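You operate a simulated robot arm through the tools that you are given. There is no shell and no other tool. Be economical: measure what you need, move in short steps, check, and stop when the job is done.

The job below is to be done with a simulated robot arm. You get a single attempt, and the scene is never put back.

TASK
Lap the disc with the card's paste, then blue-check it: full print to pass, patchy to rework.
Fine: wood-handled brass pad and blue-handled pad, both put back. Set down upright: wood-handled brass pad, blue-handled pad. What is to be rubbed or washed off counts as gone when no trace of it is left.

The check looks at the end state, three seconds after you hand in, the way a careful person would. Anything else that was tipped, shoved, dropped, spilled or broken makes it a failure.

THE ROBOT
A 7-joint arm with a four-finger gripper on a trunk, on a base that drives. Base frame: it is fixed to the floor where the robot stands at the start and does not move with it; the origin is under the middle of the robot, x ahead of it, y to its left, z up; the surface under the hand at the start is at about z = 95. Lengths are in cm, angles in degrees, forces in N, time in s.
Its first joint turns from -69.0 to 172.0 degrees. Places, roughly: blue-handled pad (5x5x5 cm) [80, -10, 100]; wood-handled brass pad (4x4x5 cm) [80, 0, 100]. Payload 3.67 kg.
Tool frame: the origin (TCP) lies between the finger pads and is the grasp point; the fingertips stand 2.8 cm ahead of it; z points along the fingers, y is the line along which they close. The gripper opens to 11.2 cm. The gripper's body begins 7.3 cm behind the TCP.
Orientation is that of the tool frame in the base frame, as a unit quaternion [x, y, z, w]. With the fingers straight down and closing along the base's y, the tool's x points along the base's -x, its y along +y and its z along -z.

THE INTERFACE
- The arm moves only by the tool move_arm. Its argument "targets" is a list of rows, each an object of numbers (a shift or turn left out is 0, a gripper value left out holds the last): "tx", "ty", "tz": the shift along the base's x, y, z in cm; "rx", "ry", "rz": the turn, a rotation vector about the base's x, y, z in rad; "gripper": the gripper command, from -1 (shut) to 1 (fully open), values between in proportion. In form: [{"tx": .., "ty": .., "tz": .., "rx": .., "ry": .., "rz": .., "gripper": ..}, ...]. A call has 1 to 8 rows; each row is the pose to reach, as a shift and turn from the pose commanded when the call began. A row lasts 0.2 s, in which the tool goes at most 5 cm and 8.6 degrees; a call with a longer step from one row to the next is refused whole, and so is a gripper value outside its range. A pose out of reach is approached as far as the arm can. The call stops where the force on the tool passes 40 N (or 10 N more than at its start, if that is more) or the arm is blocked; 0.2 s more then pass. Each finger halts on what it meets, pressing with about 44 N; the grip force reading is that of the motor and also rises with nothing between the fingers. The clock runs only during rows and for 0.2 s after the last one: add rows that repeat a pose to give the fingers time. It gives the time, the measured TCP pose, the force on the tool (base axes), the opening and the grip force at its end, in the units of the frame above (readings bear some noise), with the torque about the TCP (base axes, N m) and any sound that the robot's microphone picked up.
- Cameras (640 x 400 px; columns grow to the right, rows downward): "scene" is now at [12.97, 1.08, 156.2]; the picture's right is [0.18, -0.98, -0.00], its down [-0.53, -0.09, -0.85] and it looks along [0.83, 0.15, -0.53] (base axes); focal length 253 px, centre (320, 200). "wrist" rides on the gripper at [6, -1.8, -10.4] in the tool frame; the picture's right is [0.29, 0.96, 0.00], its down [-0.80, 0.24, -0.55] and it looks along [-0.53, 0.16, 0.83] (tool axes); focal length 234 px, centre (320, 200). There is no depth. A picture from a camera that has moved, and an enlarged one, comes with that camera's place and axes in the base frame and with its lens. The place of the scene camera against the robot may be out by one fixed shift of up to 1.8 cm in any direction.
- snapshot(camera): a new picture of that camera. No time passes.
- lift_body(by): slides the trunk up (or, below 0, down) by that many cm; the arm and the scene camera ride with it, the base frame stays. It gives what a move gives, with no picture.
- steer(legs): drives the robot by 1 to 6 legs, each [ahead, turn to the left] in cm and degrees, along the robot's own axes; the way and the turn of a leg run together, so that a leg with both is an arc; at most 150 cm and 180 degrees a leg. The arm and the cameras ride along, it lands a little off, and it stops where it bumps. It gives what a move gives.
- turn_head(pan, tilt): turns the head with the scene camera to pan (to the left, within 86 degrees either way) and tilt (down, from -29 to 69), counted from straight ahead of the robot. It gives what a move gives.
- zoom(camera, box): a new picture of the part [left, top, right, bottom] of that camera's present view, enlarged. No time passes.
- finish_job(): hands the job in; it is judged then, once.

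Work in short steps. Places have to be worked out from the pictures, the camera data and where the tool is seen: move nearer, look again, correct. Check each grasp and each placing, and mend what went wrong. You have 120 turns and 90 pictures in all, those below and enlarged ones among them. Open the gripper and draw the arm clear of the work before you hand the job in, unless the task says otherwise; then end with one line.

The tools are called after ">>>" by a JSON object that holds its "method" and its "body". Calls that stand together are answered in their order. move_arm: Moves the arm, as the interface text tells. Its arguments: {"type":"object","properties":{"targets":{"type":"array"}},"required":["targets"]} The other tools are called the same way: lift_body (by) slides the trunk up or down; steer (legs) drives the base; turn_head (pan, tilt) turns the head that bears the scene camera; snapshot (camera) takes a picture; zoom (camera, box) takes an enlarged picture of a part of a camera's view; finish_job () hands the job in.

At the start:

```text
time: 0.0
eef_pos: [61.65, 8.58, 129.12]
ee_rot: [0.0, 1.0, 0.0, 0.0]
force: [-0.3, 1.5, 0.1]
torque: [-0.02, -0.02, 0.0]
finger_gap: 11.19
finger_force: 0.0
trunk travel left (down, up): [-67.5, 16.5]
robot x, y, heading: [-0.2, 0.17, -0.0]
head pan, tilt: [10.2, 32.2]
```

scene: 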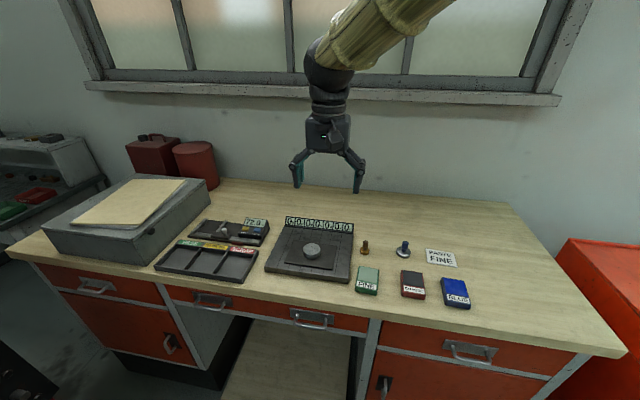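
wrist: 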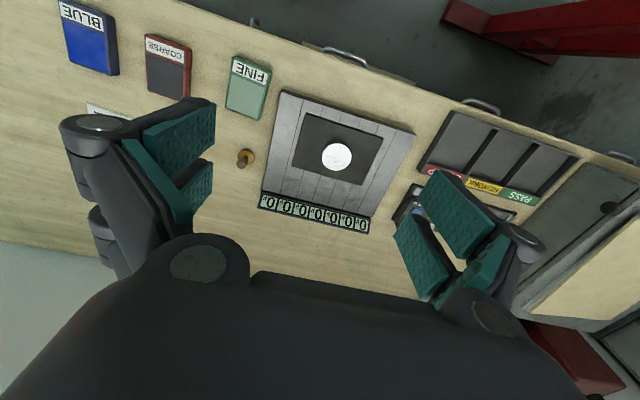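

I'll look closer at the bench before doing anything: the plate, tins, pads, tray and card.

>>> {"method": "zoom", "body": {"camera": "scene", "box": [140, 200, 360, 300]}}

>>> {"method": "zoom", "body": {"camera": "scene", "box": [340, 220, 500, 320]}}

>>> {"method": "zoom", "body": {"camera": "wrist", "box": [240, 80, 560, 280]}}

```text
2.91 times, centred on (250, 250) of scene
camera zoom: at [12.97, 1.08, 156.2], right [0.18, -0.98, 0.0], down [-0.53, -0.09, -0.85], along [0.83, 0.15, -0.53], focal length 736 px, centre (524, 54)
```

zoom: 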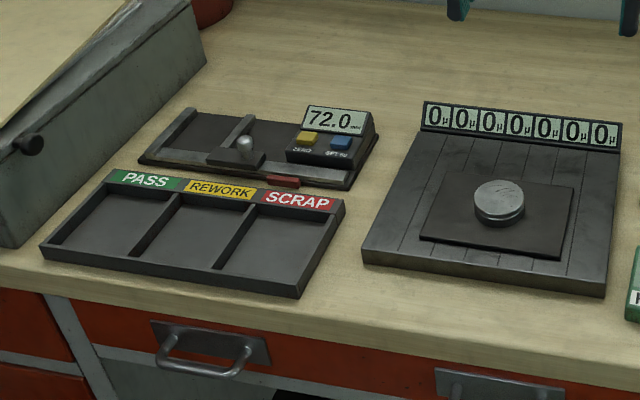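

```text
4.00 times, centred on (420, 270) of scene
camera zoom: at [12.97, 1.08, 156.2], right [0.18, -0.98, 0.0], down [-0.53, -0.09, -0.85], along [0.83, 0.15, -0.53], focal length 1013 px, centre (-80, -80)
```

zoom: 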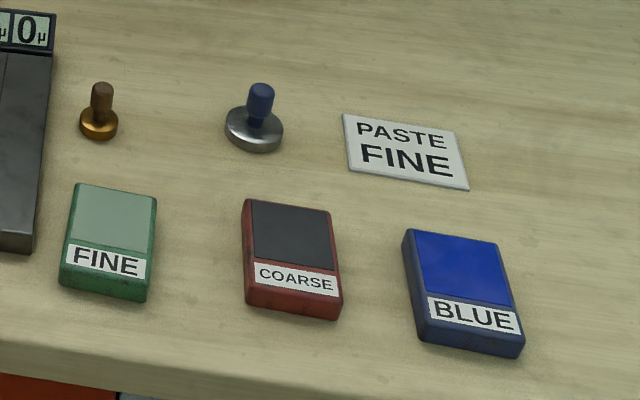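

```text
2.00 times, centred on (400, 180) of wrist
camera zoom: at [55.63, 6.73, 139.67], right [-0.29, 0.96, 0.0], down [0.8, 0.24, 0.55], along [0.53, 0.16, -0.83], focal length 468 px, centre (160, 240)
```

zoom: 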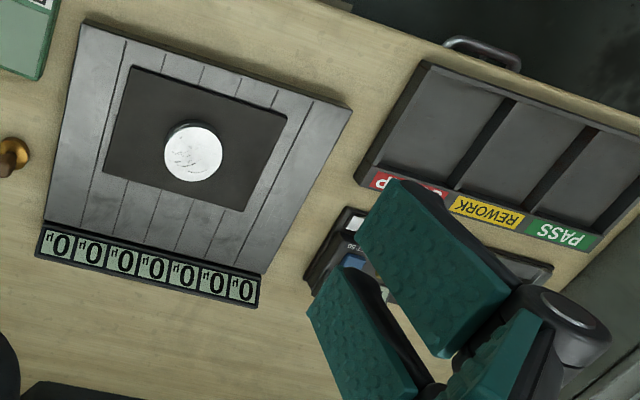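

The card says FINE. I make the brass pad to be near (77,-2), the disc (71,15), FINE tin (65,-3), BLUE tin (64.5,-27), blue pad (79,-14.5). I'll go above the brass pad with a narrower gripper and look.

>>> {"method": "move_arm", "body": {"targets": [{"tx": 2.5, "ty": -1.7, "tz": -2.5, "gripper": -0.2}, {"tx": 5, "ty": -3.4, "tz": -5}, {"tx": 7.5, "ty": -5.1, "tz": -7.5}, {"tx": 10, "ty": -6.8, "tz": -10}, {"tx": 12.5, "ty": -8.5, "tz": -12.5}, {"tx": 15.3, "ty": -10.3, "tz": -15}, {"tx": 15.3, "ty": -10.3, "tz": -17}]}}

>>> {"method": "snapshot", "body": {"camera": "wrist"}}

```text
time: 1.6
eef_pos: [76.54, -1.65, 112.08]
ee_rot: [0.0, 1.0, 0.001, 0.001]
force: [0.1, 0.1, 0.9]
torque: [-0.03, -0.04, -0.01]
finger_gap: 4.48
finger_force: 0.0
trunk travel left (down, up): [-67.5, 16.5]
robot x, y, heading: [-0.07, -0.23, 0.1]
head pan, tilt: [10.2, 32.2]
```

```text
84 pictures are left
camera wrist: at [70.65, -3.54, 122.57], right [-0.29, 0.96, 0.0], down [0.8, 0.24, 0.56], along [0.53, 0.16, -0.83], focal length 234 px, centre (320, 200)
```

wrist: 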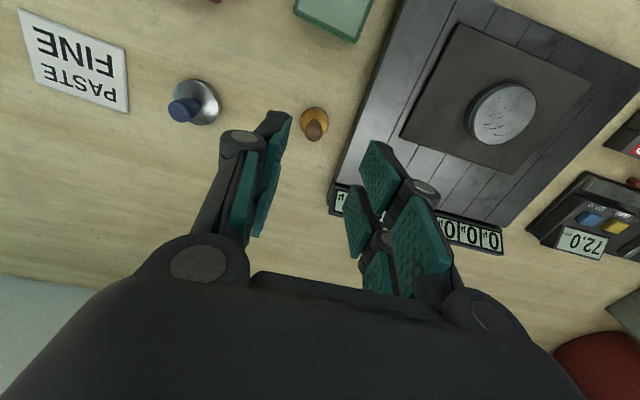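

The brass pad works out at about (77.7,-2.0), with its top near z=100. I'll lower over the handle in small steps.

>>> {"method": "move_arm", "body": {"targets": [{"tx": 1.1, "ty": -0.4, "tz": -4}, {"tx": 1.1, "ty": -0.4, "tz": -8}, {"tx": 1.1, "ty": -0.4, "tz": -8}]}}

>>> {"method": "snapshot", "body": {"camera": "wrist"}}

```text
time: 2.4
eef_pos: [77.88, -2.32, 104.12]
ee_rot: [0.0, 1.0, -0.001, 0.0]
force: [0.0, -0.4, 0.6]
torque: [-0.02, -0.01, 0.02]
finger_gap: 4.47
finger_force: 0.0
trunk travel left (down, up): [-67.5, 16.5]
robot x, y, heading: [-0.11, -0.37, 0.2]
head pan, tilt: [10.2, 32.2]
```

```text
83 pictures are left
camera wrist: at [71.84, -4.06, 114.47], right [-0.29, 0.96, 0.0], down [0.8, 0.24, 0.55], along [0.53, 0.16, -0.83], focal length 234 px, centre (320, 200)
```

wrist: 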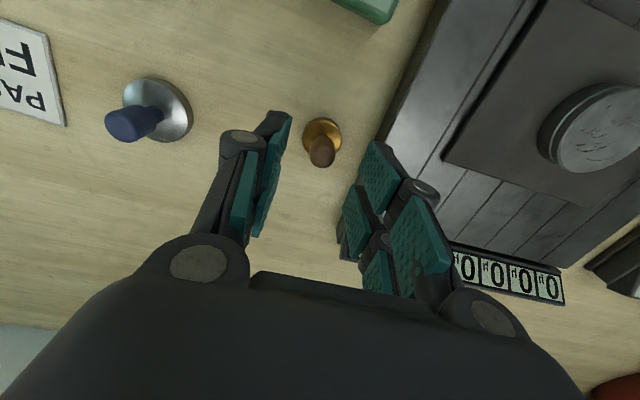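

The handle sits about (−0.3,+0.2) from the tool axis. I'll go down to z≈99.4 and close on it.

>>> {"method": "move_arm", "body": {"targets": [{"tx": -0.3, "ty": 0.2, "tz": -2.5}, {"tx": -0.3, "ty": 0.2, "tz": -4.8}, {"tx": -0.3, "ty": 0.2, "tz": -4.8, "gripper": -0.6}, {"tx": -0.3, "ty": 0.2, "tz": -4.8, "gripper": -1}, {"tx": -0.3, "ty": 0.2, "tz": -4.8, "gripper": -1}]}}

>>> {"method": "snapshot", "body": {"camera": "wrist"}}

```text
time: 3.6
eef_pos: [77.77, -1.86, 99.28]
ee_rot: [-0.001, 1.0, 0.0, 0.0]
force: [-0.1, -0.6, 0.0]
torque: [-0.03, 0.02, -0.06]
finger_gap: 1.31
finger_force: 43.6
trunk travel left (down, up): [-67.5, 16.5]
robot x, y, heading: [-0.06, -0.21, -0.0]
head pan, tilt: [10.2, 32.2]
```

```text
82 pictures are left
camera wrist: at [71.84, -3.59, 109.74], right [-0.29, 0.96, 0.0], down [0.8, 0.24, 0.55], along [0.53, 0.16, -0.83], focal length 234 px, centre (320, 200)
```

wrist: 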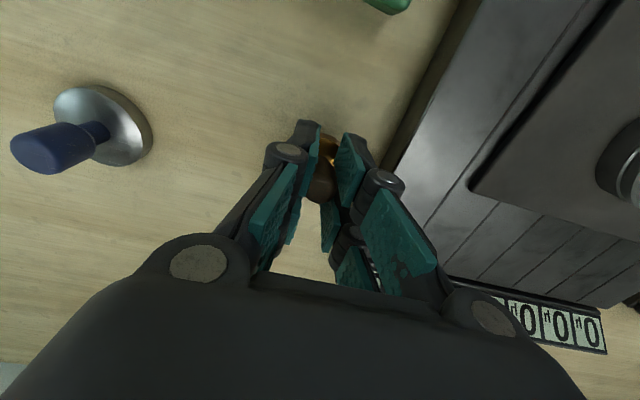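

The handle is gripped (gap 1.31, the handle's width). I'll lift, move over the FINE tin, and check its place by the wrist camera.

>>> {"method": "move_arm", "body": {"targets": [{"tz": 3}, {"tz": 7}, {"tx": -4, "ty": -0.5, "tz": 8}, {"tx": -8, "ty": -1, "tz": 8}, {"tx": -12, "ty": -1.5, "tz": 8}, {"tx": -12.5, "ty": -1.5, "tz": 8}]}}

>>> {"method": "snapshot", "body": {"camera": "wrist"}}

>>> {"method": "snapshot", "body": {"camera": "scene"}}

```text
time: 5.0
eef_pos: [65.32, -3.63, 107.3]
ee_rot: [0.0, 1.0, 0.001, 0.0]
force: [0.0, 0.2, -1.2]
torque: [-0.02, 0.03, 0.03]
finger_gap: 1.3
finger_force: 43.7
trunk travel left (down, up): [-67.5, 16.5]
robot x, y, heading: [0.08, -0.05, -0.1]
head pan, tilt: [10.2, 32.2]
```

```text
81 pictures are left
camera wrist: at [59.39, -5.31, 117.77], right [-0.29, 0.96, 0.0], down [0.8, 0.24, 0.55], along [0.53, 0.16, -0.83], focal length 234 px, centre (320, 200)
```

wrist: 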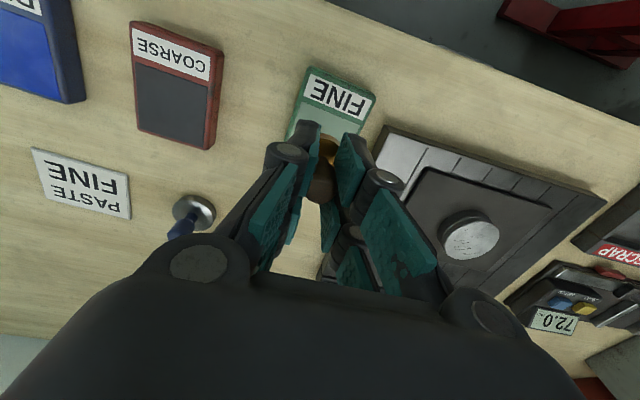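

```text
80 pictures are left
camera scene: at [13.1, 1.11, 156.19], right [0.18, -0.98, 0.0], down [-0.53, -0.09, -0.85], along [0.83, 0.15, -0.53], focal length 253 px, centre (320, 200)
```

scene: 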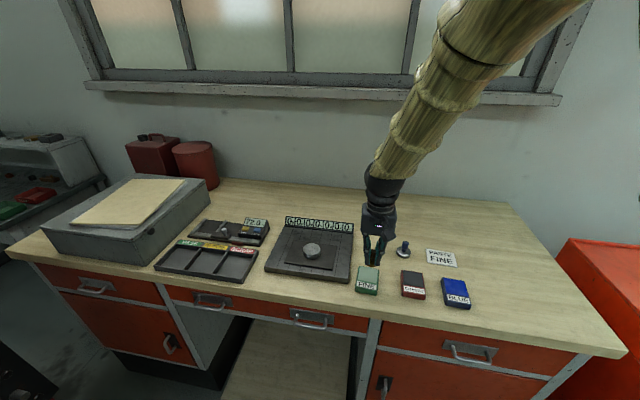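

The FINE tin spans about x 61.2–69.4 and y −5.8–0, so its paste field centres near (66.3,−3). I'll align there and lower gently until there's a light contact.

>>> {"method": "move_arm", "body": {"targets": [{"tx": 1.0, "ty": 0.6, "tz": -2}, {"tx": 1.0, "ty": 0.6, "tz": -4.5}, {"tx": 1.0, "ty": 0.6, "tz": -5}, {"tx": 1.0, "ty": 0.6, "tz": -5.4}, {"tx": 1.0, "ty": 0.6, "tz": -5.4}]}}

>>> {"method": "snapshot", "body": {"camera": "wrist"}}

```text
time: 6.2
eef_pos: [66.22, -2.94, 102.02]
ee_rot: [0.0, 1.0, 0.0, -0.001]
force: [0.8, -0.5, -1.2]
torque: [-0.01, 0.02, -0.02]
finger_gap: 1.31
finger_force: 44.1
trunk travel left (down, up): [-67.5, 16.5]
robot x, y, heading: [0.12, -0.11, -0.2]
head pan, tilt: [10.2, 32.2]
```

```text
79 pictures are left
camera wrist: at [60.28, -4.66, 112.47], right [-0.29, 0.96, 0.0], down [0.8, 0.24, 0.55], along [0.53, 0.16, -0.83], focal length 234 px, centre (320, 200)
```

wrist: 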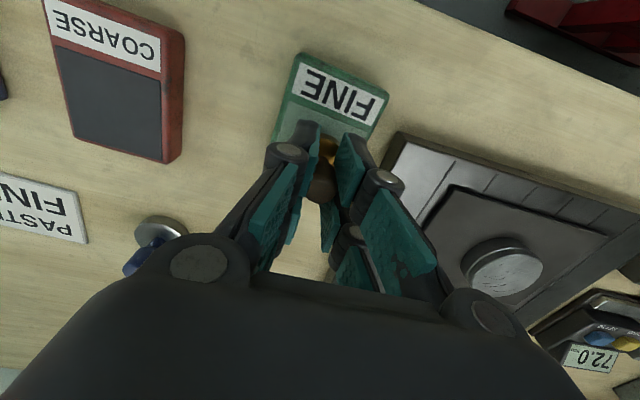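

There's no contact yet at z=102, and the alignment looks right. I'll go down in finer steps.

>>> {"method": "move_arm", "body": {"targets": [{"tz": -0.3}, {"tz": -0.5}, {"tz": -0.7}, {"tz": -0.85}, {"tz": -0.85}]}}

```text
time: 7.4
eef_pos: [66.15, -2.86, 101.36]
ee_rot: [0.0, 1.0, 0.001, 0.003]
force: [8.8, 3.2, 35.8]
torque: [0.03, -0.24, -0.06]
finger_gap: 1.33
finger_force: 43.6
trunk travel left (down, up): [-67.5, 16.5]
robot x, y, heading: [-0.01, -0.02, -0.1]
head pan, tilt: [10.2, 32.2]
```

Firm contact, so the pad should be charged. I'll lift and go over the disc, which I put near (70.7,14.9) with its top at z≈99.

>>> {"method": "move_arm", "body": {"targets": [{"tz": 3}, {"tz": 7}, {"tx": 1, "ty": 4, "tz": 8}, {"tx": 2, "ty": 8.5, "tz": 8}, {"tx": 3, "ty": 13, "tz": 8}, {"tx": 4.5, "ty": 17.5, "tz": 8}, {"tx": 4.5, "ty": 17.5, "tz": 8}]}}

>>> {"method": "snapshot", "body": {"camera": "wrist"}}

>>> {"method": "zoom", "body": {"camera": "scene", "box": [260, 180, 420, 300]}}

```text
time: 9.2
eef_pos: [72.46, 12.35, 113.1]
ee_rot: [0.028, 0.999, 0.045, 0.006]
force: [-0.5, -0.3, -1.8]
torque: [-0.01, -0.02, 0.02]
finger_gap: 1.29
finger_force: 43.7
trunk travel left (down, up): [-67.5, 16.5]
robot x, y, heading: [-0.14, 0.63, -0.0]
head pan, tilt: [10.2, 32.2]
stopped in row 7: the arm was blocked; the commanded pose is now the measured one
```

```text
78 pictures are left
camera wrist: at [66.31, 9.95, 123.31], right [-0.24, 0.97, 0.08], down [0.8, 0.15, 0.58], along [0.55, 0.2, -0.81], focal length 234 px, centre (320, 200)
```

wrist: 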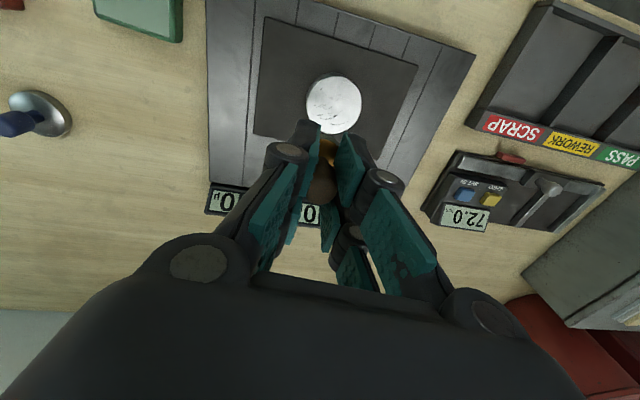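

```text
3.33 times, centred on (340, 240) of scene
camera zoom: at [13.01, 1.08, 156.2], right [0.18, -0.98, 0.0], down [-0.53, -0.09, -0.85], along [0.83, 0.15, -0.53], focal length 844 px, centre (253, 67)
```

zoom: 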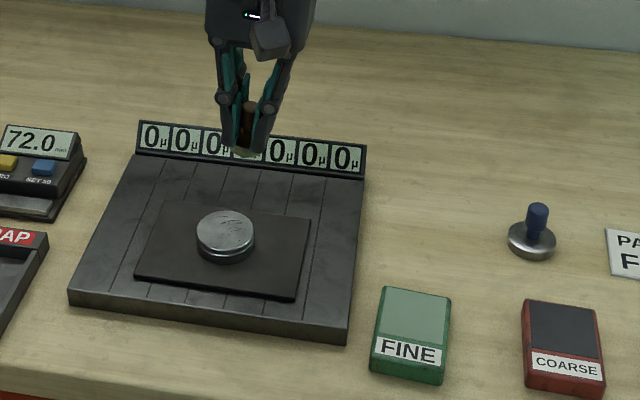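

The last row was flagged as blocked and the tool is tilted about 6°. I'll level it and move over the disc in slower steps.

>>> {"method": "move_arm", "body": {"targets": [{"tx": -0.5, "ty": 0.6, "tz": 0, "rx": -0.03, "ry": 0.004, "rz": 0.019}, {"tx": -1, "ty": 1.2, "tz": 0, "rx": -0.06, "ry": 0.008, "rz": 0.038}, {"tx": -1.6, "ty": 2.4, "tz": -1, "rx": -0.09, "ry": 0.012, "rz": 0.056}, {"tx": -1.6, "ty": 2.4, "tz": -3, "rx": -0.09, "ry": 0.012, "rz": 0.056}, {"tx": -1.6, "ty": 2.4, "tz": -3, "rx": -0.09, "ry": 0.012, "rz": 0.056}]}}

>>> {"method": "snapshot", "body": {"camera": "wrist"}}

```text
time: 10.6
eef_pos: [72.43, 12.68, 113.3]
ee_rot: [0.02, 0.999, 0.038, 0.003]
force: [-0.1, 0.0, -1.9]
torque: [0.0, -0.02, 0.0]
finger_gap: 1.28
finger_force: 44.1
trunk travel left (down, up): [-67.5, 16.5]
robot x, y, heading: [-0.3, -0.1, -0.1]
head pan, tilt: [10.2, 32.2]
stopped in row 5: the arm was blocked; the commanded pose is now the measured one
```

```text
76 pictures are left
camera wrist: at [66.27, 10.48, 123.54], right [-0.25, 0.97, 0.07], down [0.8, 0.16, 0.57], along [0.54, 0.2, -0.82], focal length 234 px, centre (320, 200)
```

wrist: 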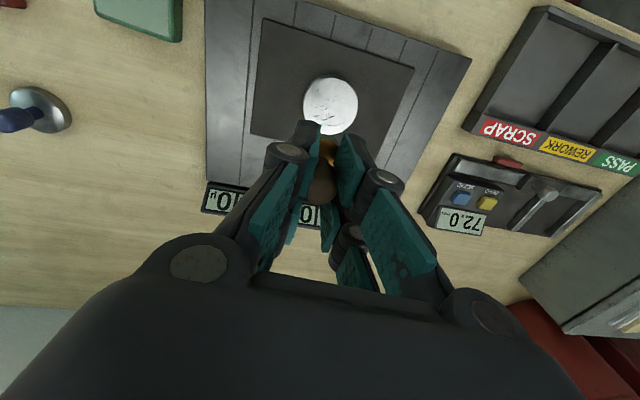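

The arm hits a joint limit on this left side. I'll back off to a pose that worked, level the tool, then turn the base to the left so the disc lies ahead of the arm.

>>> {"method": "move_arm", "body": {"targets": [{"tx": -1, "ty": -4, "tz": 0, "rx": -0.025, "ry": 0.002, "rz": 0.013}, {"tx": -2, "ty": -8, "tz": 0, "rx": -0.05, "ry": 0.004, "rz": 0.026}, {"tx": -4, "ty": -12, "tz": 0, "rx": -0.076, "ry": 0.006, "rz": 0.04}, {"tx": -5.5, "ty": -15, "tz": 0, "rx": -0.076, "ry": 0.006, "rz": 0.04}, {"tx": -5.5, "ty": -15, "tz": 0, "rx": -0.076, "ry": 0.006, "rz": 0.04}]}}

>>> {"method": "steer", "body": {"legs": [[0, 16]]}}

>>> {"method": "snapshot", "body": {"camera": "wrist"}}

>>> {"method": "snapshot", "body": {"camera": "scene"}}

```text
time: 11.8
eef_pos: [66.77, -1.86, 113.08]
ee_rot: [-0.002, 1.0, -0.003, 0.0]
force: [-0.2, 0.3, -1.2]
torque: [-0.03, -0.01, 0.01]
finger_gap: 1.29
finger_force: 44.3
trunk travel left (down, up): [-67.5, 16.5]
robot x, y, heading: [-0.22, -0.06, 0.2]
head pan, tilt: [10.2, 32.2]
```

```text
time: 13.1
eef_pos: [64.67, 16.88, 113.02]
ee_rot: [-0.143, 0.99, -0.002, 0.0]
force: [-1.4, 1.5, -2.1]
torque: [-0.05, -0.01, -0.02]
finger_gap: 1.28
finger_force: 44.1
trunk travel left (down, up): [-67.5, 16.5]
robot x, y, heading: [-0.04, 0.33, 16.3]
head pan, tilt: [10.2, 32.2]
```

```text
75 pictures are left
camera wrist: at [59.54, 13.55, 123.52], right [-0.55, 0.84, -0.01], down [0.7, 0.46, 0.55], along [0.47, 0.3, -0.83], focal length 234 px, centre (320, 200)
```

wrist: 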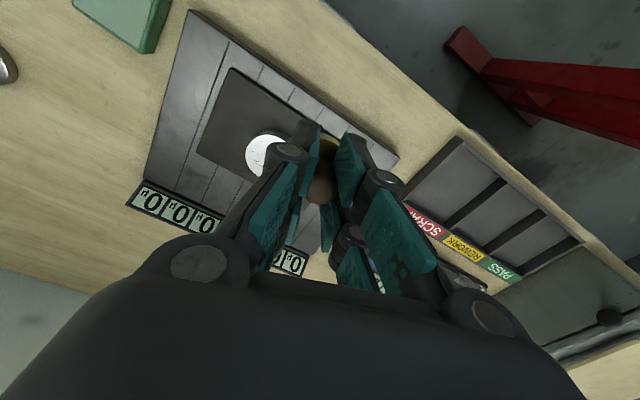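

```text
74 pictures are left
camera scene: at [11.99, 4.97, 156.2], right [0.45, -0.9, 0.0], down [-0.48, -0.24, -0.85], along [0.76, 0.38, -0.53], focal length 253 px, centre (320, 200)
```

scene: 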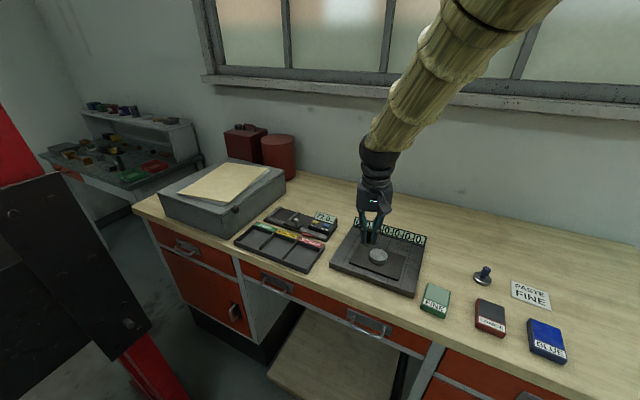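

The turn worked. I'll move over the disc at about (71.2,14.5) and check alignment.

>>> {"method": "move_arm", "body": {"targets": [{"tx": 3, "ty": -1.2, "tz": 0}, {"tx": 6.5, "ty": -2.4, "tz": -2}, {"tx": 6.5, "ty": -2.4, "tz": -5}, {"tx": 6.5, "ty": -2.4, "tz": -7}, {"tx": 6.5, "ty": -2.4, "tz": -7}]}}

>>> {"method": "snapshot", "body": {"camera": "wrist"}}

>>> {"method": "zoom", "body": {"camera": "scene", "box": [310, 200, 470, 300]}}

```text
time: 14.3
eef_pos: [71.29, 14.4, 106.07]
ee_rot: [-0.142, 0.99, -0.002, 0.001]
force: [-1.0, 0.1, -1.8]
torque: [0.01, 0.03, -0.01]
finger_gap: 1.29
finger_force: 44.0
trunk travel left (down, up): [-67.5, 16.5]
robot x, y, heading: [-0.02, -0.04, 16.5]
head pan, tilt: [10.2, 32.2]
```

```text
73 pictures are left
camera wrist: at [65.94, 11.07, 116.49], right [-0.55, 0.84, -0.01], down [0.7, 0.46, 0.55], along [0.47, 0.3, -0.83], focal length 234 px, centre (320, 200)
```

wrist: 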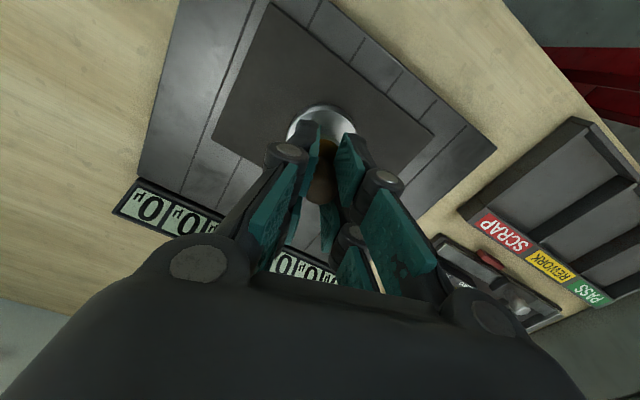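

```text
4.00 times, centred on (390, 250) of scene
camera zoom: at [11.87, 4.87, 156.22], right [0.45, -0.9, 0.0], down [-0.48, -0.24, -0.85], along [0.76, 0.38, -0.53], focal length 1013 px, centre (40, 0)
```

zoom: 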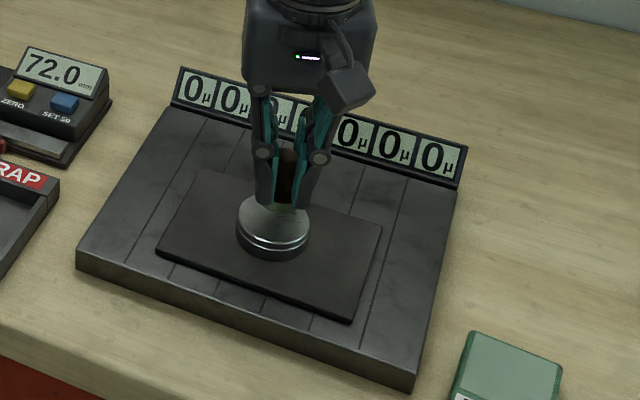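

The disc, about 5 cm across, is centred near (70.7,14.3). I'll touch down softly.

>>> {"method": "move_arm", "body": {"targets": [{"tx": -0.5, "ty": -0.1, "tz": -1.5}, {"tx": -0.5, "ty": -0.1, "tz": -2.4}, {"tx": -0.5, "ty": -0.1, "tz": -2.7}, {"tx": -0.5, "ty": -0.1, "tz": -2.9}, {"tx": -0.5, "ty": -0.1, "tz": -2.9}]}}

```text
time: 15.2
eef_pos: [70.77, 14.5, 103.81]
ee_rot: [-0.143, 0.99, -0.001, 0.006]
force: [-1.7, 0.4, 19.8]
torque: [0.01, 0.19, -0.01]
finger_gap: 1.31
finger_force: 43.9
trunk travel left (down, up): [-67.5, 16.5]
robot x, y, heading: [0.05, -0.11, 16.5]
head pan, tilt: [10.2, 32.2]
stopped in row 4: the force on the tool passed its limit at 58 N (the readings are from after the stop); the commanded pose is now the measured one
```

I'm in contact with about 20 N. I'll rub with small orbits around the disc's centre and watch the force.

>>> {"method": "move_arm", "body": {"targets": [{"tx": 0.5, "ty": -0.2}, {"tx": 0.8, "ty": -0.2}, {"tx": 0.5, "ty": 0.5}, {"tx": 0, "ty": 0.7}, {"tx": -0.7, "ty": 0.4}, {"tx": -0.9, "ty": -0.2}, {"tx": -0.6, "ty": -0.8}, {"tx": 0, "ty": -1.0}]}}

>>> {"method": "zoom", "body": {"camera": "scene", "box": [310, 200, 470, 300]}}

```text
time: 16.2
eef_pos: [71.0, 15.01, 103.89]
ee_rot: [-0.142, 0.99, -0.001, 0.008]
force: [-4.0, -1.5, 16.0]
torque: [-0.07, 0.32, -0.04]
finger_gap: 1.27
finger_force: 43.8
trunk travel left (down, up): [-67.5, 16.5]
robot x, y, heading: [0.27, -0.21, 16.4]
head pan, tilt: [10.2, 32.2]
stopped in row 5: the force on the tool passed its limit at 40 N (the readings are from after the stop); the commanded pose is now the measured one
```

```text
4.00 times, centred on (390, 250) of scene
camera zoom: at [11.78, 4.89, 156.18], right [0.44, -0.9, 0.0], down [-0.48, -0.24, -0.85], along [0.76, 0.38, -0.53], focal length 1013 px, centre (40, 0)
```

zoom: 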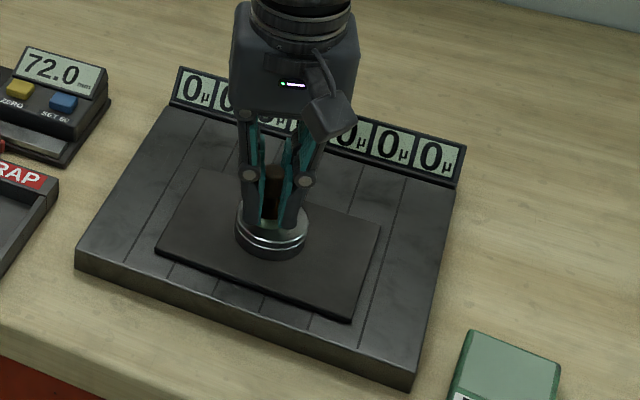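

The orbit touched the force limit, so I'll ease off slightly and continue with lighter orbits.

>>> {"method": "move_arm", "body": {"targets": [{"tx": -0.3, "ty": 0, "tz": 0.08}, {"tx": -0.9, "ty": -0.3, "tz": 0.08}, {"tx": -1.1, "ty": -0.8, "tz": 0.08}, {"tx": -0.8, "ty": -1.3, "tz": 0.08}, {"tx": -0.3, "ty": -1.5, "tz": 0.08}, {"tx": 0.2, "ty": -1.3, "tz": 0.08}, {"tx": 0.5, "ty": -0.7, "tz": 0.08}, {"tx": 0.2, "ty": -0.1, "tz": 0.08}]}}

```text
time: 18.0
eef_pos: [71.23, 14.84, 103.82]
ee_rot: [-0.141, 0.99, -0.001, 0.007]
force: [3.9, -5.5, 18.5]
torque: [-0.21, -0.02, 0.02]
finger_gap: 1.26
finger_force: 44.3
trunk travel left (down, up): [-67.5, 16.5]
robot x, y, heading: [0.18, -0.0, 16.2]
head pan, tilt: [10.2, 32.2]
```

That orbit went cleanly at about 18 N. I'll do one more with a centre stroke, then lift away and inspect the disc.

>>> {"method": "move_arm", "body": {"targets": [{"tx": -0.5, "ty": 0.2}, {"tx": -1.1, "ty": -0.1}, {"tx": -1.3, "ty": -0.7}, {"tx": -1.0, "ty": -1.2}, {"tx": -0.4, "ty": -1.3}, {"tx": 0.1, "ty": -1.0}, {"tx": 0.2, "ty": -0.4}, {"tx": -0.5, "ty": -0.5}]}}

>>> {"method": "move_arm", "body": {"targets": [{"tz": 3}, {"tz": 7}, {"tx": -1, "ty": 4, "tz": 8}, {"tx": -2, "ty": 7, "tz": 8}]}}

>>> {"method": "zoom", "body": {"camera": "scene", "box": [310, 200, 470, 300]}}

>>> {"method": "snapshot", "body": {"camera": "wrist"}}

```text
time: 19.8
eef_pos: [70.87, 14.62, 103.91]
ee_rot: [-0.141, 0.99, -0.001, 0.007]
force: [4.6, 0.3, 20.5]
torque: [0.19, -0.16, -0.04]
finger_gap: 1.27
finger_force: 43.7
trunk travel left (down, up): [-67.5, 16.5]
robot x, y, heading: [-0.03, 0.11, 16.2]
head pan, tilt: [10.2, 32.2]
```

```text
time: 20.8
eef_pos: [68.93, 21.51, 111.97]
ee_rot: [-0.142, 0.99, -0.002, 0.005]
force: [0.0, 0.6, -1.2]
torque: [-0.02, -0.02, 0.02]
finger_gap: 1.27
finger_force: 43.7
trunk travel left (down, up): [-67.5, 16.5]
robot x, y, heading: [0.18, -0.16, 16.1]
head pan, tilt: [10.2, 32.2]
```

```text
4.00 times, centred on (390, 250) of scene
camera zoom: at [11.97, 4.86, 156.21], right [0.44, -0.9, 0.0], down [-0.48, -0.24, -0.85], along [0.76, 0.38, -0.53], focal length 1013 px, centre (40, 0)
```

zoom: 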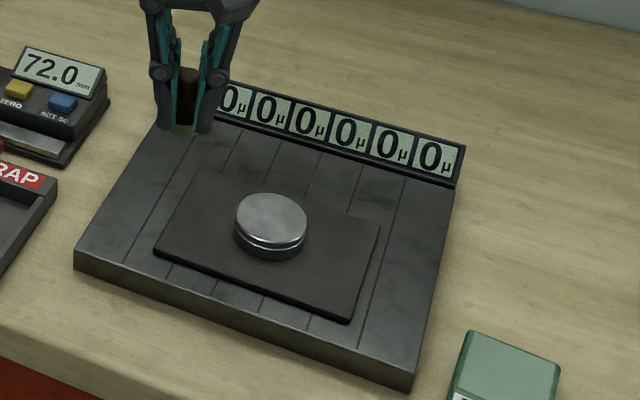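

```text
69 pictures are left
camera wrist: at [63.69, 18.1, 122.36], right [-0.54, 0.84, -0.01], down [0.69, 0.45, 0.56], along [0.47, 0.3, -0.83], focal length 234 px, centre (320, 200)
```

wrist: 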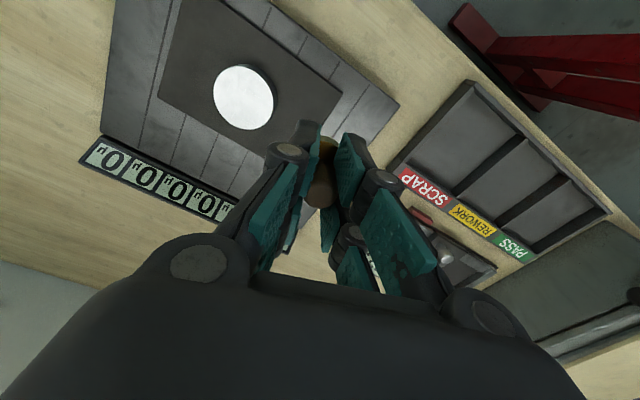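

The scratches look gone from the disc. I'll zoom in to be sure.

>>> {"method": "zoom", "body": {"camera": "wrist", "box": [200, 50, 296, 140]}}

>>> {"method": "zoom", "body": {"camera": "scene", "box": [362, 244, 394, 268]}}

```text
4.44 times, centred on (248, 95) of wrist
camera zoom: at [63.69, 18.1, 122.36], right [-0.54, 0.84, -0.01], down [0.69, 0.45, 0.56], along [0.47, 0.3, -0.83], focal length 1041 px, centre (640, 667)
```

zoom: 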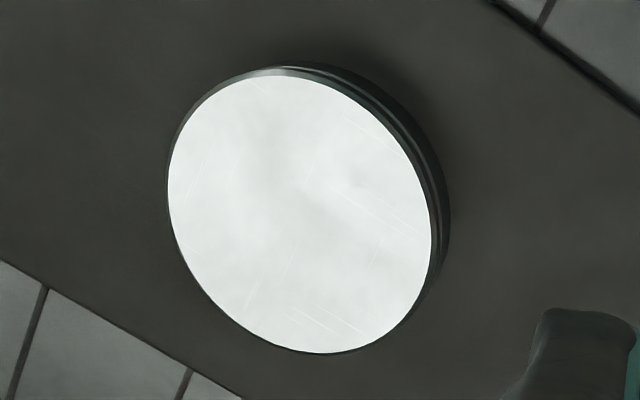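

```text
16.00 times, centred on (378, 256) of scene
camera zoom: at [11.97, 4.86, 156.21], right [0.44, -0.9, 0.0], down [-0.48, -0.24, -0.85], along [0.76, 0.38, -0.53], focal length 4051 px, centre (-608, -696)
```

zoom: 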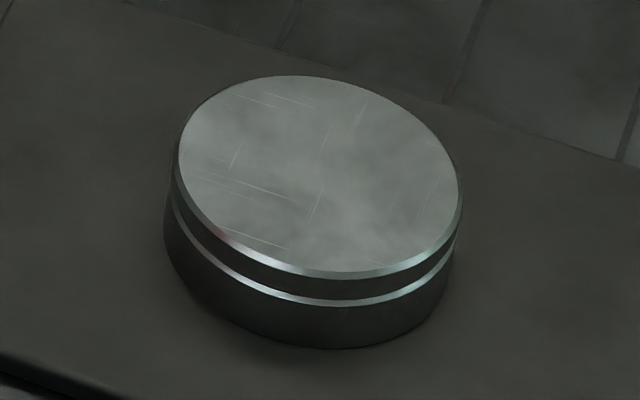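

Faint scratches remain, so more lapping with wider orbits is needed. I'm going back down onto the disc slowly.

>>> {"method": "move_arm", "body": {"targets": [{"tx": 1, "ty": -3.5, "tz": -1}, {"tx": 2.1, "ty": -7.1, "tz": -3}, {"tx": 2.1, "ty": -7.1, "tz": -6}, {"tx": 2.1, "ty": -7.1, "tz": -7.6}, {"tx": 2.1, "ty": -7.1, "tz": -7.9}, {"tx": 2.1, "ty": -7.1, "tz": -8.05}, {"tx": 2.1, "ty": -7.1, "tz": -8.15}, {"tx": 2.1, "ty": -7.1, "tz": -8.2}]}}

```text
time: 22.6
eef_pos: [71.06, 14.27, 103.86]
ee_rot: [-0.141, 0.99, -0.001, 0.008]
force: [8.5, -2.6, 27.9]
torque: [-0.12, -0.08, -0.01]
finger_gap: 1.26
finger_force: 43.6
trunk travel left (down, up): [-67.5, 16.5]
robot x, y, heading: [0.09, -0.24, 15.9]
head pan, tilt: [10.2, 32.2]
```

Contact at 28 N. I'll ease a little and make wider orbits.

>>> {"method": "move_arm", "body": {"targets": [{"tx": 0.7, "ty": 0.2, "tz": 0.07}, {"tx": 1.2, "ty": 0.3, "tz": 0.07}, {"tx": 0.9, "ty": 1.0, "tz": 0.07}, {"tx": 0.2, "ty": 1.3, "tz": 0.07}, {"tx": -0.6, "ty": 1.2, "tz": 0.07}, {"tx": -1.2, "ty": 0.7, "tz": 0.07}, {"tx": -1.3, "ty": 0, "tz": 0.07}, {"tx": -1.1, "ty": -0.7, "tz": 0.07}]}}

>>> {"method": "move_arm", "body": {"targets": [{"tx": 0.5, "ty": -0.5}, {"tx": 1.1, "ty": -0.7}, {"tx": 1.8, "ty": -0.4}, {"tx": 2.3, "ty": 0.2}, {"tx": 2.4, "ty": 0.9}, {"tx": 2.0, "ty": 1.5}, {"tx": 1.2, "ty": 1.8}, {"tx": 0.5, "ty": 1.5}]}}

>>> {"method": "move_arm", "body": {"targets": [{"tx": -0.3, "ty": -0.5}, {"tx": -0.3, "ty": -1.2}, {"tx": 0.2, "ty": -1.8}, {"tx": 0.8, "ty": -1.6}, {"tx": 0.9, "ty": -0.9}, {"tx": 0.5, "ty": -0.3}, {"tx": 0.0, "ty": -0.4}, {"tx": 0.3, "ty": -0.8}]}}

```text
time: 24.4
eef_pos: [69.66, 13.74, 103.77]
ee_rot: [-0.142, 0.99, -0.001, 0.006]
force: [-2.7, 2.9, 19.0]
torque: [-0.07, 0.48, 0.03]
finger_gap: 1.27
finger_force: 44.5
trunk travel left (down, up): [-67.5, 16.5]
robot x, y, heading: [-0.29, -0.28, 16.2]
head pan, tilt: [10.2, 32.2]
```

```text
time: 26.2
eef_pos: [70.08, 15.3, 103.88]
ee_rot: [-0.142, 0.99, -0.001, 0.007]
force: [6.3, 4.6, 27.7]
torque: [0.47, -0.2, -0.04]
finger_gap: 1.25
finger_force: 44.1
trunk travel left (down, up): [-67.5, 16.5]
robot x, y, heading: [0.32, 0.17, 16.2]
head pan, tilt: [10.2, 32.2]
```

```text
time: 28.0
eef_pos: [70.21, 14.53, 103.86]
ee_rot: [-0.142, 0.99, -0.002, 0.006]
force: [-2.4, 11.0, 32.5]
torque: [0.51, 0.21, -0.04]
finger_gap: 1.23
finger_force: 43.9
trunk travel left (down, up): [-67.5, 16.5]
robot x, y, heading: [0.08, 0.19, 16.2]
head pan, tilt: [10.2, 32.2]
```

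Three passes are done. I'll lift and inspect again.

>>> {"method": "move_arm", "body": {"targets": [{"tz": 3}, {"tz": 7}, {"tx": -1, "ty": 4, "tz": 8}, {"tx": -2, "ty": 7, "tz": 8}]}}

>>> {"method": "zoom", "body": {"camera": "wrist", "box": [200, 50, 296, 140]}}

>>> {"method": "zoom", "body": {"camera": "scene", "box": [362, 244, 394, 268]}}

```text
time: 29.0
eef_pos: [68.51, 21.37, 111.75]
ee_rot: [-0.142, 0.99, -0.001, 0.007]
force: [0.9, 0.1, -0.9]
torque: [0.02, -0.01, 0.03]
finger_gap: 1.27
finger_force: 43.2
trunk travel left (down, up): [-67.5, 16.5]
robot x, y, heading: [-0.06, 0.52, 16.0]
head pan, tilt: [10.2, 32.2]
```

```text
4.44 times, centred on (248, 95) of wrist
camera zoom: at [63.17, 18.0, 122.11], right [-0.54, 0.84, -0.01], down [0.69, 0.45, 0.56], along [0.47, 0.3, -0.83], focal length 1041 px, centre (640, 667)
```

zoom: 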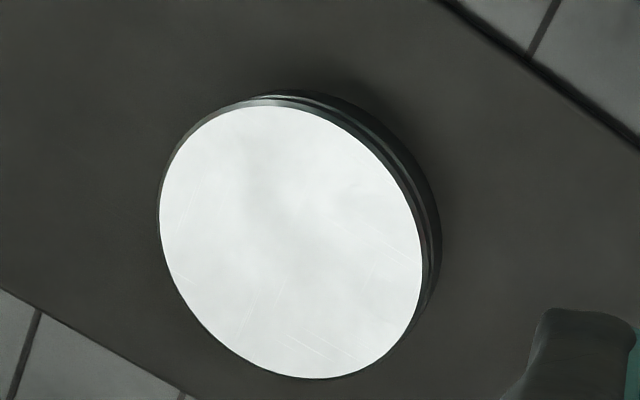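

```text
16.00 times, centred on (378, 256) of scene
camera zoom: at [11.9, 4.86, 156.21], right [0.44, -0.9, 0.0], down [-0.48, -0.24, -0.85], along [0.76, 0.38, -0.53], focal length 4051 px, centre (-608, -696)
```

zoom: 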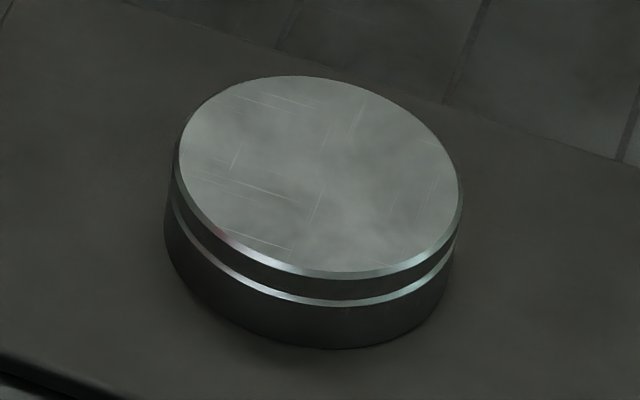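

Progress has slowed, so the paste is likely spent. I'll recharge at the FINE tin.

>>> {"method": "move_arm", "body": {"targets": [{"tx": 0, "ty": -4.5}, {"tx": 0, "ty": -9}, {"tx": 0, "ty": -13.5}, {"tx": -1, "ty": -18}, {"tx": -2, "ty": -22}, {"tx": -2.2, "ty": -24.3}, {"tx": -2.2, "ty": -24.3, "tz": -4}, {"tx": -2.2, "ty": -24.3, "tz": -6}]}}

>>> {"method": "snapshot", "body": {"camera": "wrist"}}

```text
time: 30.8
eef_pos: [66.21, -3.23, 105.68]
ee_rot: [-0.141, 0.99, -0.001, 0.006]
force: [0.8, -0.6, -1.9]
torque: [0.02, 0.01, -0.02]
finger_gap: 1.28
finger_force: 44.0
trunk travel left (down, up): [-67.5, 16.5]
robot x, y, heading: [0.02, 0.13, 16.2]
head pan, tilt: [10.2, 32.2]
```

```text
64 pictures are left
camera wrist: at [61.02, -6.61, 116.05], right [-0.55, 0.84, -0.01], down [0.69, 0.45, 0.56], along [0.47, 0.3, -0.83], focal length 234 px, centre (320, 200)
```

wrist: 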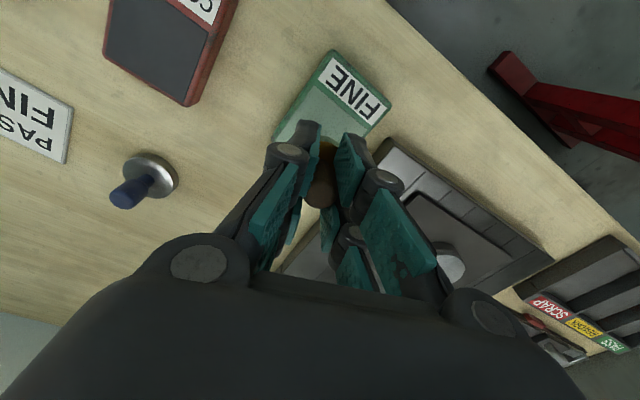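

It's aligned over the paste field again. I'll dab down slowly (contact near z≈101.5) and then lift.

>>> {"method": "move_arm", "body": {"targets": [{"tz": -2.5}, {"tz": -3.7}, {"tz": -4.0}, {"tz": -4.15}, {"tz": -4.3}, {"tz": -4.35}, {"tz": -4.35}]}}

```text
time: 32.4
eef_pos: [66.55, -3.13, 101.12]
ee_rot: [-0.142, 0.99, -0.001, 0.006]
force: [-0.2, 0.1, -1.2]
torque: [0.03, 0.01, 0.02]
finger_gap: 1.27
finger_force: 43.9
trunk travel left (down, up): [-67.5, 16.5]
robot x, y, heading: [-0.06, -0.04, 16.6]
head pan, tilt: [10.2, 32.2]
```

No contact yet, so the pad has slid up a bit in the grip. I'll go on down carefully.

>>> {"method": "move_arm", "body": {"targets": [{"tz": -0.15}, {"tz": -0.3}, {"tz": -0.45}, {"tz": -0.6}, {"tz": -0.6}]}}

```text
time: 33.4
eef_pos: [66.43, -3.01, 101.14]
ee_rot: [-0.141, 0.99, -0.001, 0.009]
force: [-7.5, -0.1, 24.9]
torque: [-0.1, 0.58, -0.02]
finger_gap: 1.26
finger_force: 44.5
trunk travel left (down, up): [-67.5, 16.5]
robot x, y, heading: [0.27, -0.05, 16.4]
head pan, tilt: [10.2, 32.2]
stopped in row 4: the force on the tool passed its limit at 44 N (the readings are from after the stop); the commanded pose is now the measured one
```

Charged again. I'll go back to the disc in two moves, then lap.

>>> {"method": "move_arm", "body": {"targets": [{"tz": 3}, {"tz": 7}, {"tx": 0, "ty": 4.5, "tz": 8}, {"tx": 1, "ty": 9, "tz": 8}, {"tx": 3, "ty": 13, "tz": 8}, {"tx": 4.5, "ty": 17.4, "tz": 8}, {"tx": 4.5, "ty": 17.4, "tz": 5}, {"tx": 4.5, "ty": 17.4, "tz": 3.5}]}}

>>> {"method": "move_arm", "body": {"targets": [{"tz": -0.5}, {"tz": -0.75}, {"tz": -0.9}, {"tz": -1.0}, {"tz": -1.1}, {"tz": -1.1}]}}

```text
time: 35.2
eef_pos: [71.08, 14.77, 104.18]
ee_rot: [-0.141, 0.99, -0.002, 0.009]
force: [0.5, -0.6, -0.7]
torque: [0.02, -0.04, -0.03]
finger_gap: 1.24
finger_force: 43.6
trunk travel left (down, up): [-67.5, 16.5]
robot x, y, heading: [-0.22, 0.03, 16.1]
head pan, tilt: [10.2, 32.2]
```

```text
time: 36.1
eef_pos: [71.09, 14.58, 103.89]
ee_rot: [-0.142, 0.99, 0.0, 0.012]
force: [-5.9, 0.5, 21.3]
torque: [-0.03, 0.51, -0.02]
finger_gap: 1.25
finger_force: 44.7
trunk travel left (down, up): [-67.5, 16.5]
robot x, y, heading: [0.24, -0.27, 16.3]
head pan, tilt: [10.2, 32.2]
stopped in row 4: the force on the tool passed its limit at 43 N (the readings are from after the stop); the commanded pose is now the measured one
```

In contact at about 21 N. I'll do three orbits of differing radius.

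>>> {"method": "move_arm", "body": {"targets": [{"tx": 0.7, "ty": 0.2}, {"tx": 1.2, "ty": 0.3}, {"tx": 0.9, "ty": 1.0}, {"tx": 0.2, "ty": 1.3}, {"tx": -0.6, "ty": 1.2}, {"tx": -1.2, "ty": 0.7}, {"tx": -1.4, "ty": 0}, {"tx": -1.2, "ty": -0.7}]}}

>>> {"method": "move_arm", "body": {"targets": [{"tx": 0.5, "ty": -0.6}, {"tx": 1.1, "ty": -0.8}, {"tx": 1.8, "ty": -0.5}, {"tx": 2.3, "ty": 0.1}, {"tx": 2.4, "ty": 0.8}, {"tx": 2.0, "ty": 1.4}, {"tx": 1.2, "ty": 1.7}, {"tx": 0.5, "ty": 1.4}]}}

>>> {"method": "move_arm", "body": {"targets": [{"tx": -0.3, "ty": -0.5}, {"tx": -0.3, "ty": -1.2}, {"tx": 0.2, "ty": -1.8}, {"tx": 0.8, "ty": -1.6}, {"tx": 0.9, "ty": -0.9}, {"tx": 0.5, "ty": -0.3}, {"tx": 0.0, "ty": -0.4}, {"tx": 0.3, "ty": -0.8}]}}

>>> {"method": "move_arm", "body": {"targets": [{"tz": 3}, {"tz": 7}, {"tx": -1, "ty": 4, "tz": 8}, {"tx": -2, "ty": 7, "tz": 8}]}}

>>> {"method": "zoom", "body": {"camera": "scene", "box": [362, 244, 394, 268]}}

```text
time: 38.1
eef_pos: [69.93, 14.18, 103.88]
ee_rot: [-0.142, 0.99, 0.0, 0.013]
force: [-2.5, 3.1, 21.0]
torque: [0.17, 0.32, -0.02]
finger_gap: 1.26
finger_force: 43.9
trunk travel left (down, up): [-67.5, 16.5]
robot x, y, heading: [0.08, 0.1, 16.2]
head pan, tilt: [10.2, 32.2]
stopped in row 8: the force on the tool passed its limit at 44 N (the readings are from after the stop); the commanded pose is now the measured one
```

```text
time: 39.7
eef_pos: [71.46, 15.8, 103.83]
ee_rot: [-0.141, 0.99, 0.001, 0.014]
force: [-4.3, -1.3, 15.7]
torque: [-0.17, 0.36, -0.01]
finger_gap: 1.25
finger_force: 44.1
trunk travel left (down, up): [-67.5, 16.5]
robot x, y, heading: [-0.23, -0.49, 16.2]
head pan, tilt: [10.2, 32.2]
stopped in row 7: the force on the tool passed its limit at 41 N (the readings are from after the stop); the commanded pose is now the measured one
```

```text
time: 41.5
eef_pos: [71.56, 15.14, 103.87]
ee_rot: [-0.143, 0.99, 0.001, 0.013]
force: [-3.5, 6.4, 27.3]
torque: [0.28, 0.52, -0.08]
finger_gap: 1.27
finger_force: 44.3
trunk travel left (down, up): [-67.5, 16.5]
robot x, y, heading: [-0.09, -0.03, 16.4]
head pan, tilt: [10.2, 32.2]
```

```text
time: 42.5
eef_pos: [69.83, 22.1, 111.63]
ee_rot: [-0.142, 0.99, 0.002, 0.012]
force: [-0.3, 0.4, -1.6]
torque: [0.04, -0.03, 0.0]
finger_gap: 1.28
finger_force: 43.6
trunk travel left (down, up): [-67.5, 16.5]
robot x, y, heading: [0.01, 0.04, 16.1]
head pan, tilt: [10.2, 32.2]
```

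```text
16.00 times, centred on (378, 256) of scene
camera zoom: at [11.91, 4.89, 156.21], right [0.44, -0.9, 0.0], down [-0.48, -0.24, -0.85], along [0.76, 0.38, -0.53], focal length 4051 px, centre (-608, -696)
```

zoom: 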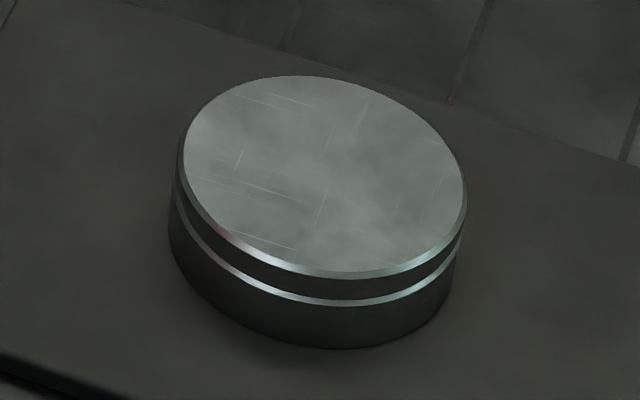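

Marks look almost unchanged from the last pass. I'll compare the wrist view to tell remaining scratches from plain metal texture.

>>> {"method": "zoom", "body": {"camera": "wrist", "box": [190, 50, 286, 140]}}

>>> {"method": "zoom", "body": {"camera": "scene", "box": [316, 206, 436, 306]}}

```text
4.44 times, centred on (238, 95) of wrist
camera zoom: at [64.33, 18.66, 121.9], right [-0.54, 0.84, -0.01], down [0.68, 0.45, 0.57], along [0.49, 0.31, -0.82], focal length 1041 px, centre (684, 667)
```

zoom: 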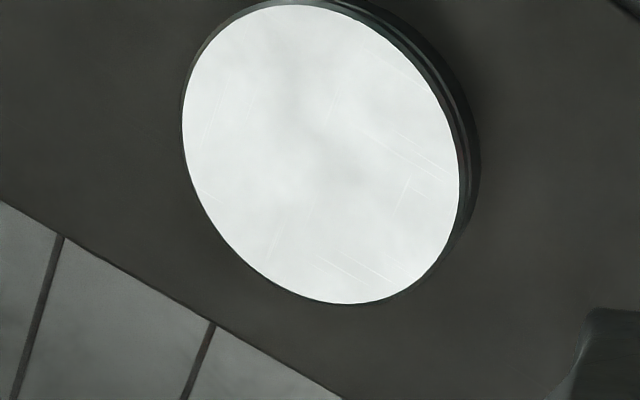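

```text
4.00 times, centred on (376, 256) of scene
camera zoom: at [11.91, 4.89, 156.21], right [0.44, -0.9, 0.0], down [-0.48, -0.24, -0.85], along [0.76, 0.38, -0.53], focal length 1013 px, centre (96, -24)
```

zoom: 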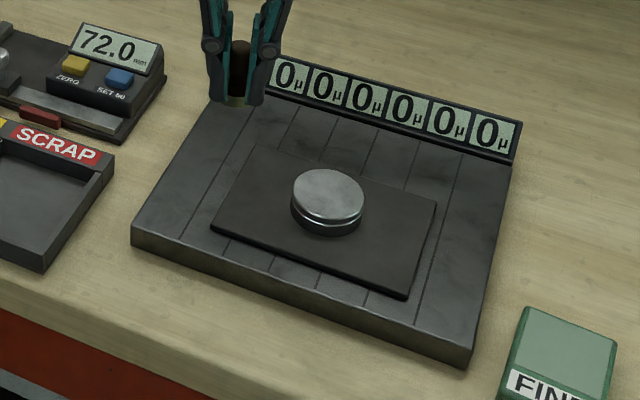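

The same hairlines stay unchanged over three passes, so they're the metal's own grain; the dark scratches are gone. I'll take the brass pad back to its spot at (77.7,−2).

>>> {"method": "move_arm", "body": {"targets": [{"tx": 1, "ty": -4.5, "ry": 0.023, "rx": -0.007}, {"tx": 2, "ty": -9, "ry": 0.023, "rx": -0.007}, {"tx": 3.5, "ty": -13.5, "ry": 0.023, "rx": -0.007}, {"tx": 5, "ty": -18, "ry": 0.023, "rx": -0.007}, {"tx": 6.5, "ty": -22, "ry": 0.023, "rx": -0.007}, {"tx": 7.7, "ty": -24.1, "ry": 0.023, "rx": -0.007}, {"tx": 7.7, "ty": -24.1, "tz": -4, "ry": 0.023, "rx": -0.007}, {"tx": 7.7, "ty": -24.1, "tz": -8, "ry": 0.023, "rx": -0.007}]}}

>>> {"method": "snapshot", "body": {"camera": "wrist"}}

```text
time: 44.3
eef_pos: [77.78, -2.5, 103.54]
ee_rot: [-0.142, 0.99, -0.001, -0.001]
force: [0.7, -0.4, -1.2]
torque: [0.02, 0.01, -0.01]
finger_gap: 1.27
finger_force: 43.5
trunk travel left (down, up): [-67.5, 16.5]
robot x, y, heading: [-0.02, -0.34, 16.3]
head pan, tilt: [10.2, 32.2]
```

```text
60 pictures are left
camera wrist: at [72.6, -5.81, 113.97], right [-0.55, 0.84, 0.0], down [0.7, 0.45, 0.55], along [0.47, 0.3, -0.83], focal length 234 px, centre (320, 200)
```

wrist: 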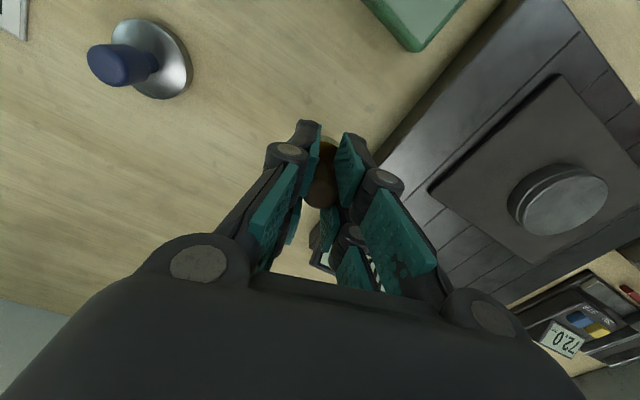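

It's over its spot, clear of the plate. I'll lower slowly to contact near z≈99.

>>> {"method": "move_arm", "body": {"targets": [{"ty": 0.2, "tz": -2}, {"ty": 0.2, "tz": -3.5}, {"ty": 0.2, "tz": -4.0}, {"ty": 0.2, "tz": -4.25}, {"ty": 0.2, "tz": -4.4}, {"ty": 0.2, "tz": -4.55}, {"ty": 0.2, "tz": -4.65}]}}

```text
time: 45.9
eef_pos: [77.46, -1.96, 98.96]
ee_rot: [-0.142, 0.99, 0.0, 0.0]
force: [0.5, -0.1, -0.7]
torque: [0.0, -0.05, 0.02]
finger_gap: 1.27
finger_force: 43.5
trunk travel left (down, up): [-67.5, 16.5]
robot x, y, heading: [-0.1, -0.09, 15.9]
head pan, tilt: [10.2, 32.2]
```

>>> {"method": "move_arm", "body": {"targets": [{"tz": -0.1}, {"tz": -0.2}, {"tz": -0.3}, {"tz": -0.35}]}}

```text
time: 46.9
eef_pos: [77.28, -1.97, 98.89]
ee_rot: [-0.142, 0.99, -0.001, 0.001]
force: [0.1, 1.0, 11.8]
torque: [0.07, -0.04, 0.01]
finger_gap: 1.26
finger_force: 43.9
trunk travel left (down, up): [-67.5, 16.5]
robot x, y, heading: [-0.38, -0.1, 16.0]
head pan, tilt: [10.2, 32.2]
```

It's standing on the bench (12 N). I'll release and rise straight up.

>>> {"method": "move_arm", "body": {"targets": [{"tz": -0.1, "gripper": -0.6}, {"gripper": -0.3}, {"gripper": -0.2}, {"tz": 3}, {"tz": 7}, {"tz": 10}]}}

>>> {"method": "snapshot", "body": {"camera": "wrist"}}

```text
time: 48.3
eef_pos: [77.28, -2.1, 108.62]
ee_rot: [-0.142, 0.99, -0.001, 0.0]
force: [-0.9, -0.7, 0.1]
torque: [0.01, -0.01, 0.0]
finger_gap: 4.49
finger_force: 0.0
trunk travel left (down, up): [-67.5, 16.5]
robot x, y, heading: [-0.24, 0.19, 16.1]
head pan, tilt: [10.2, 32.2]
```

```text
59 pictures are left
camera wrist: at [72.23, -5.48, 119.02], right [-0.55, 0.84, 0.0], down [0.7, 0.45, 0.55], along [0.47, 0.3, -0.83], focal length 234 px, centre (320, 200)
```

wrist: 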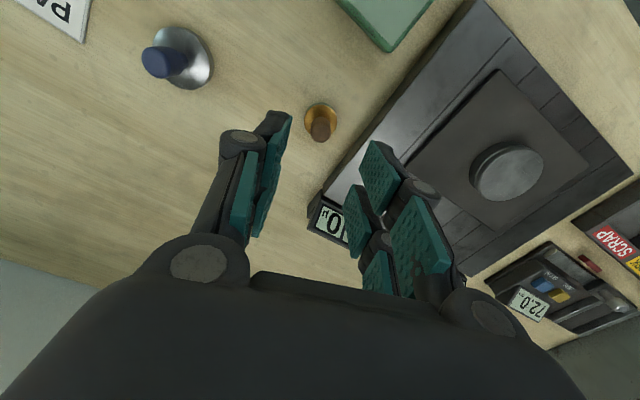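

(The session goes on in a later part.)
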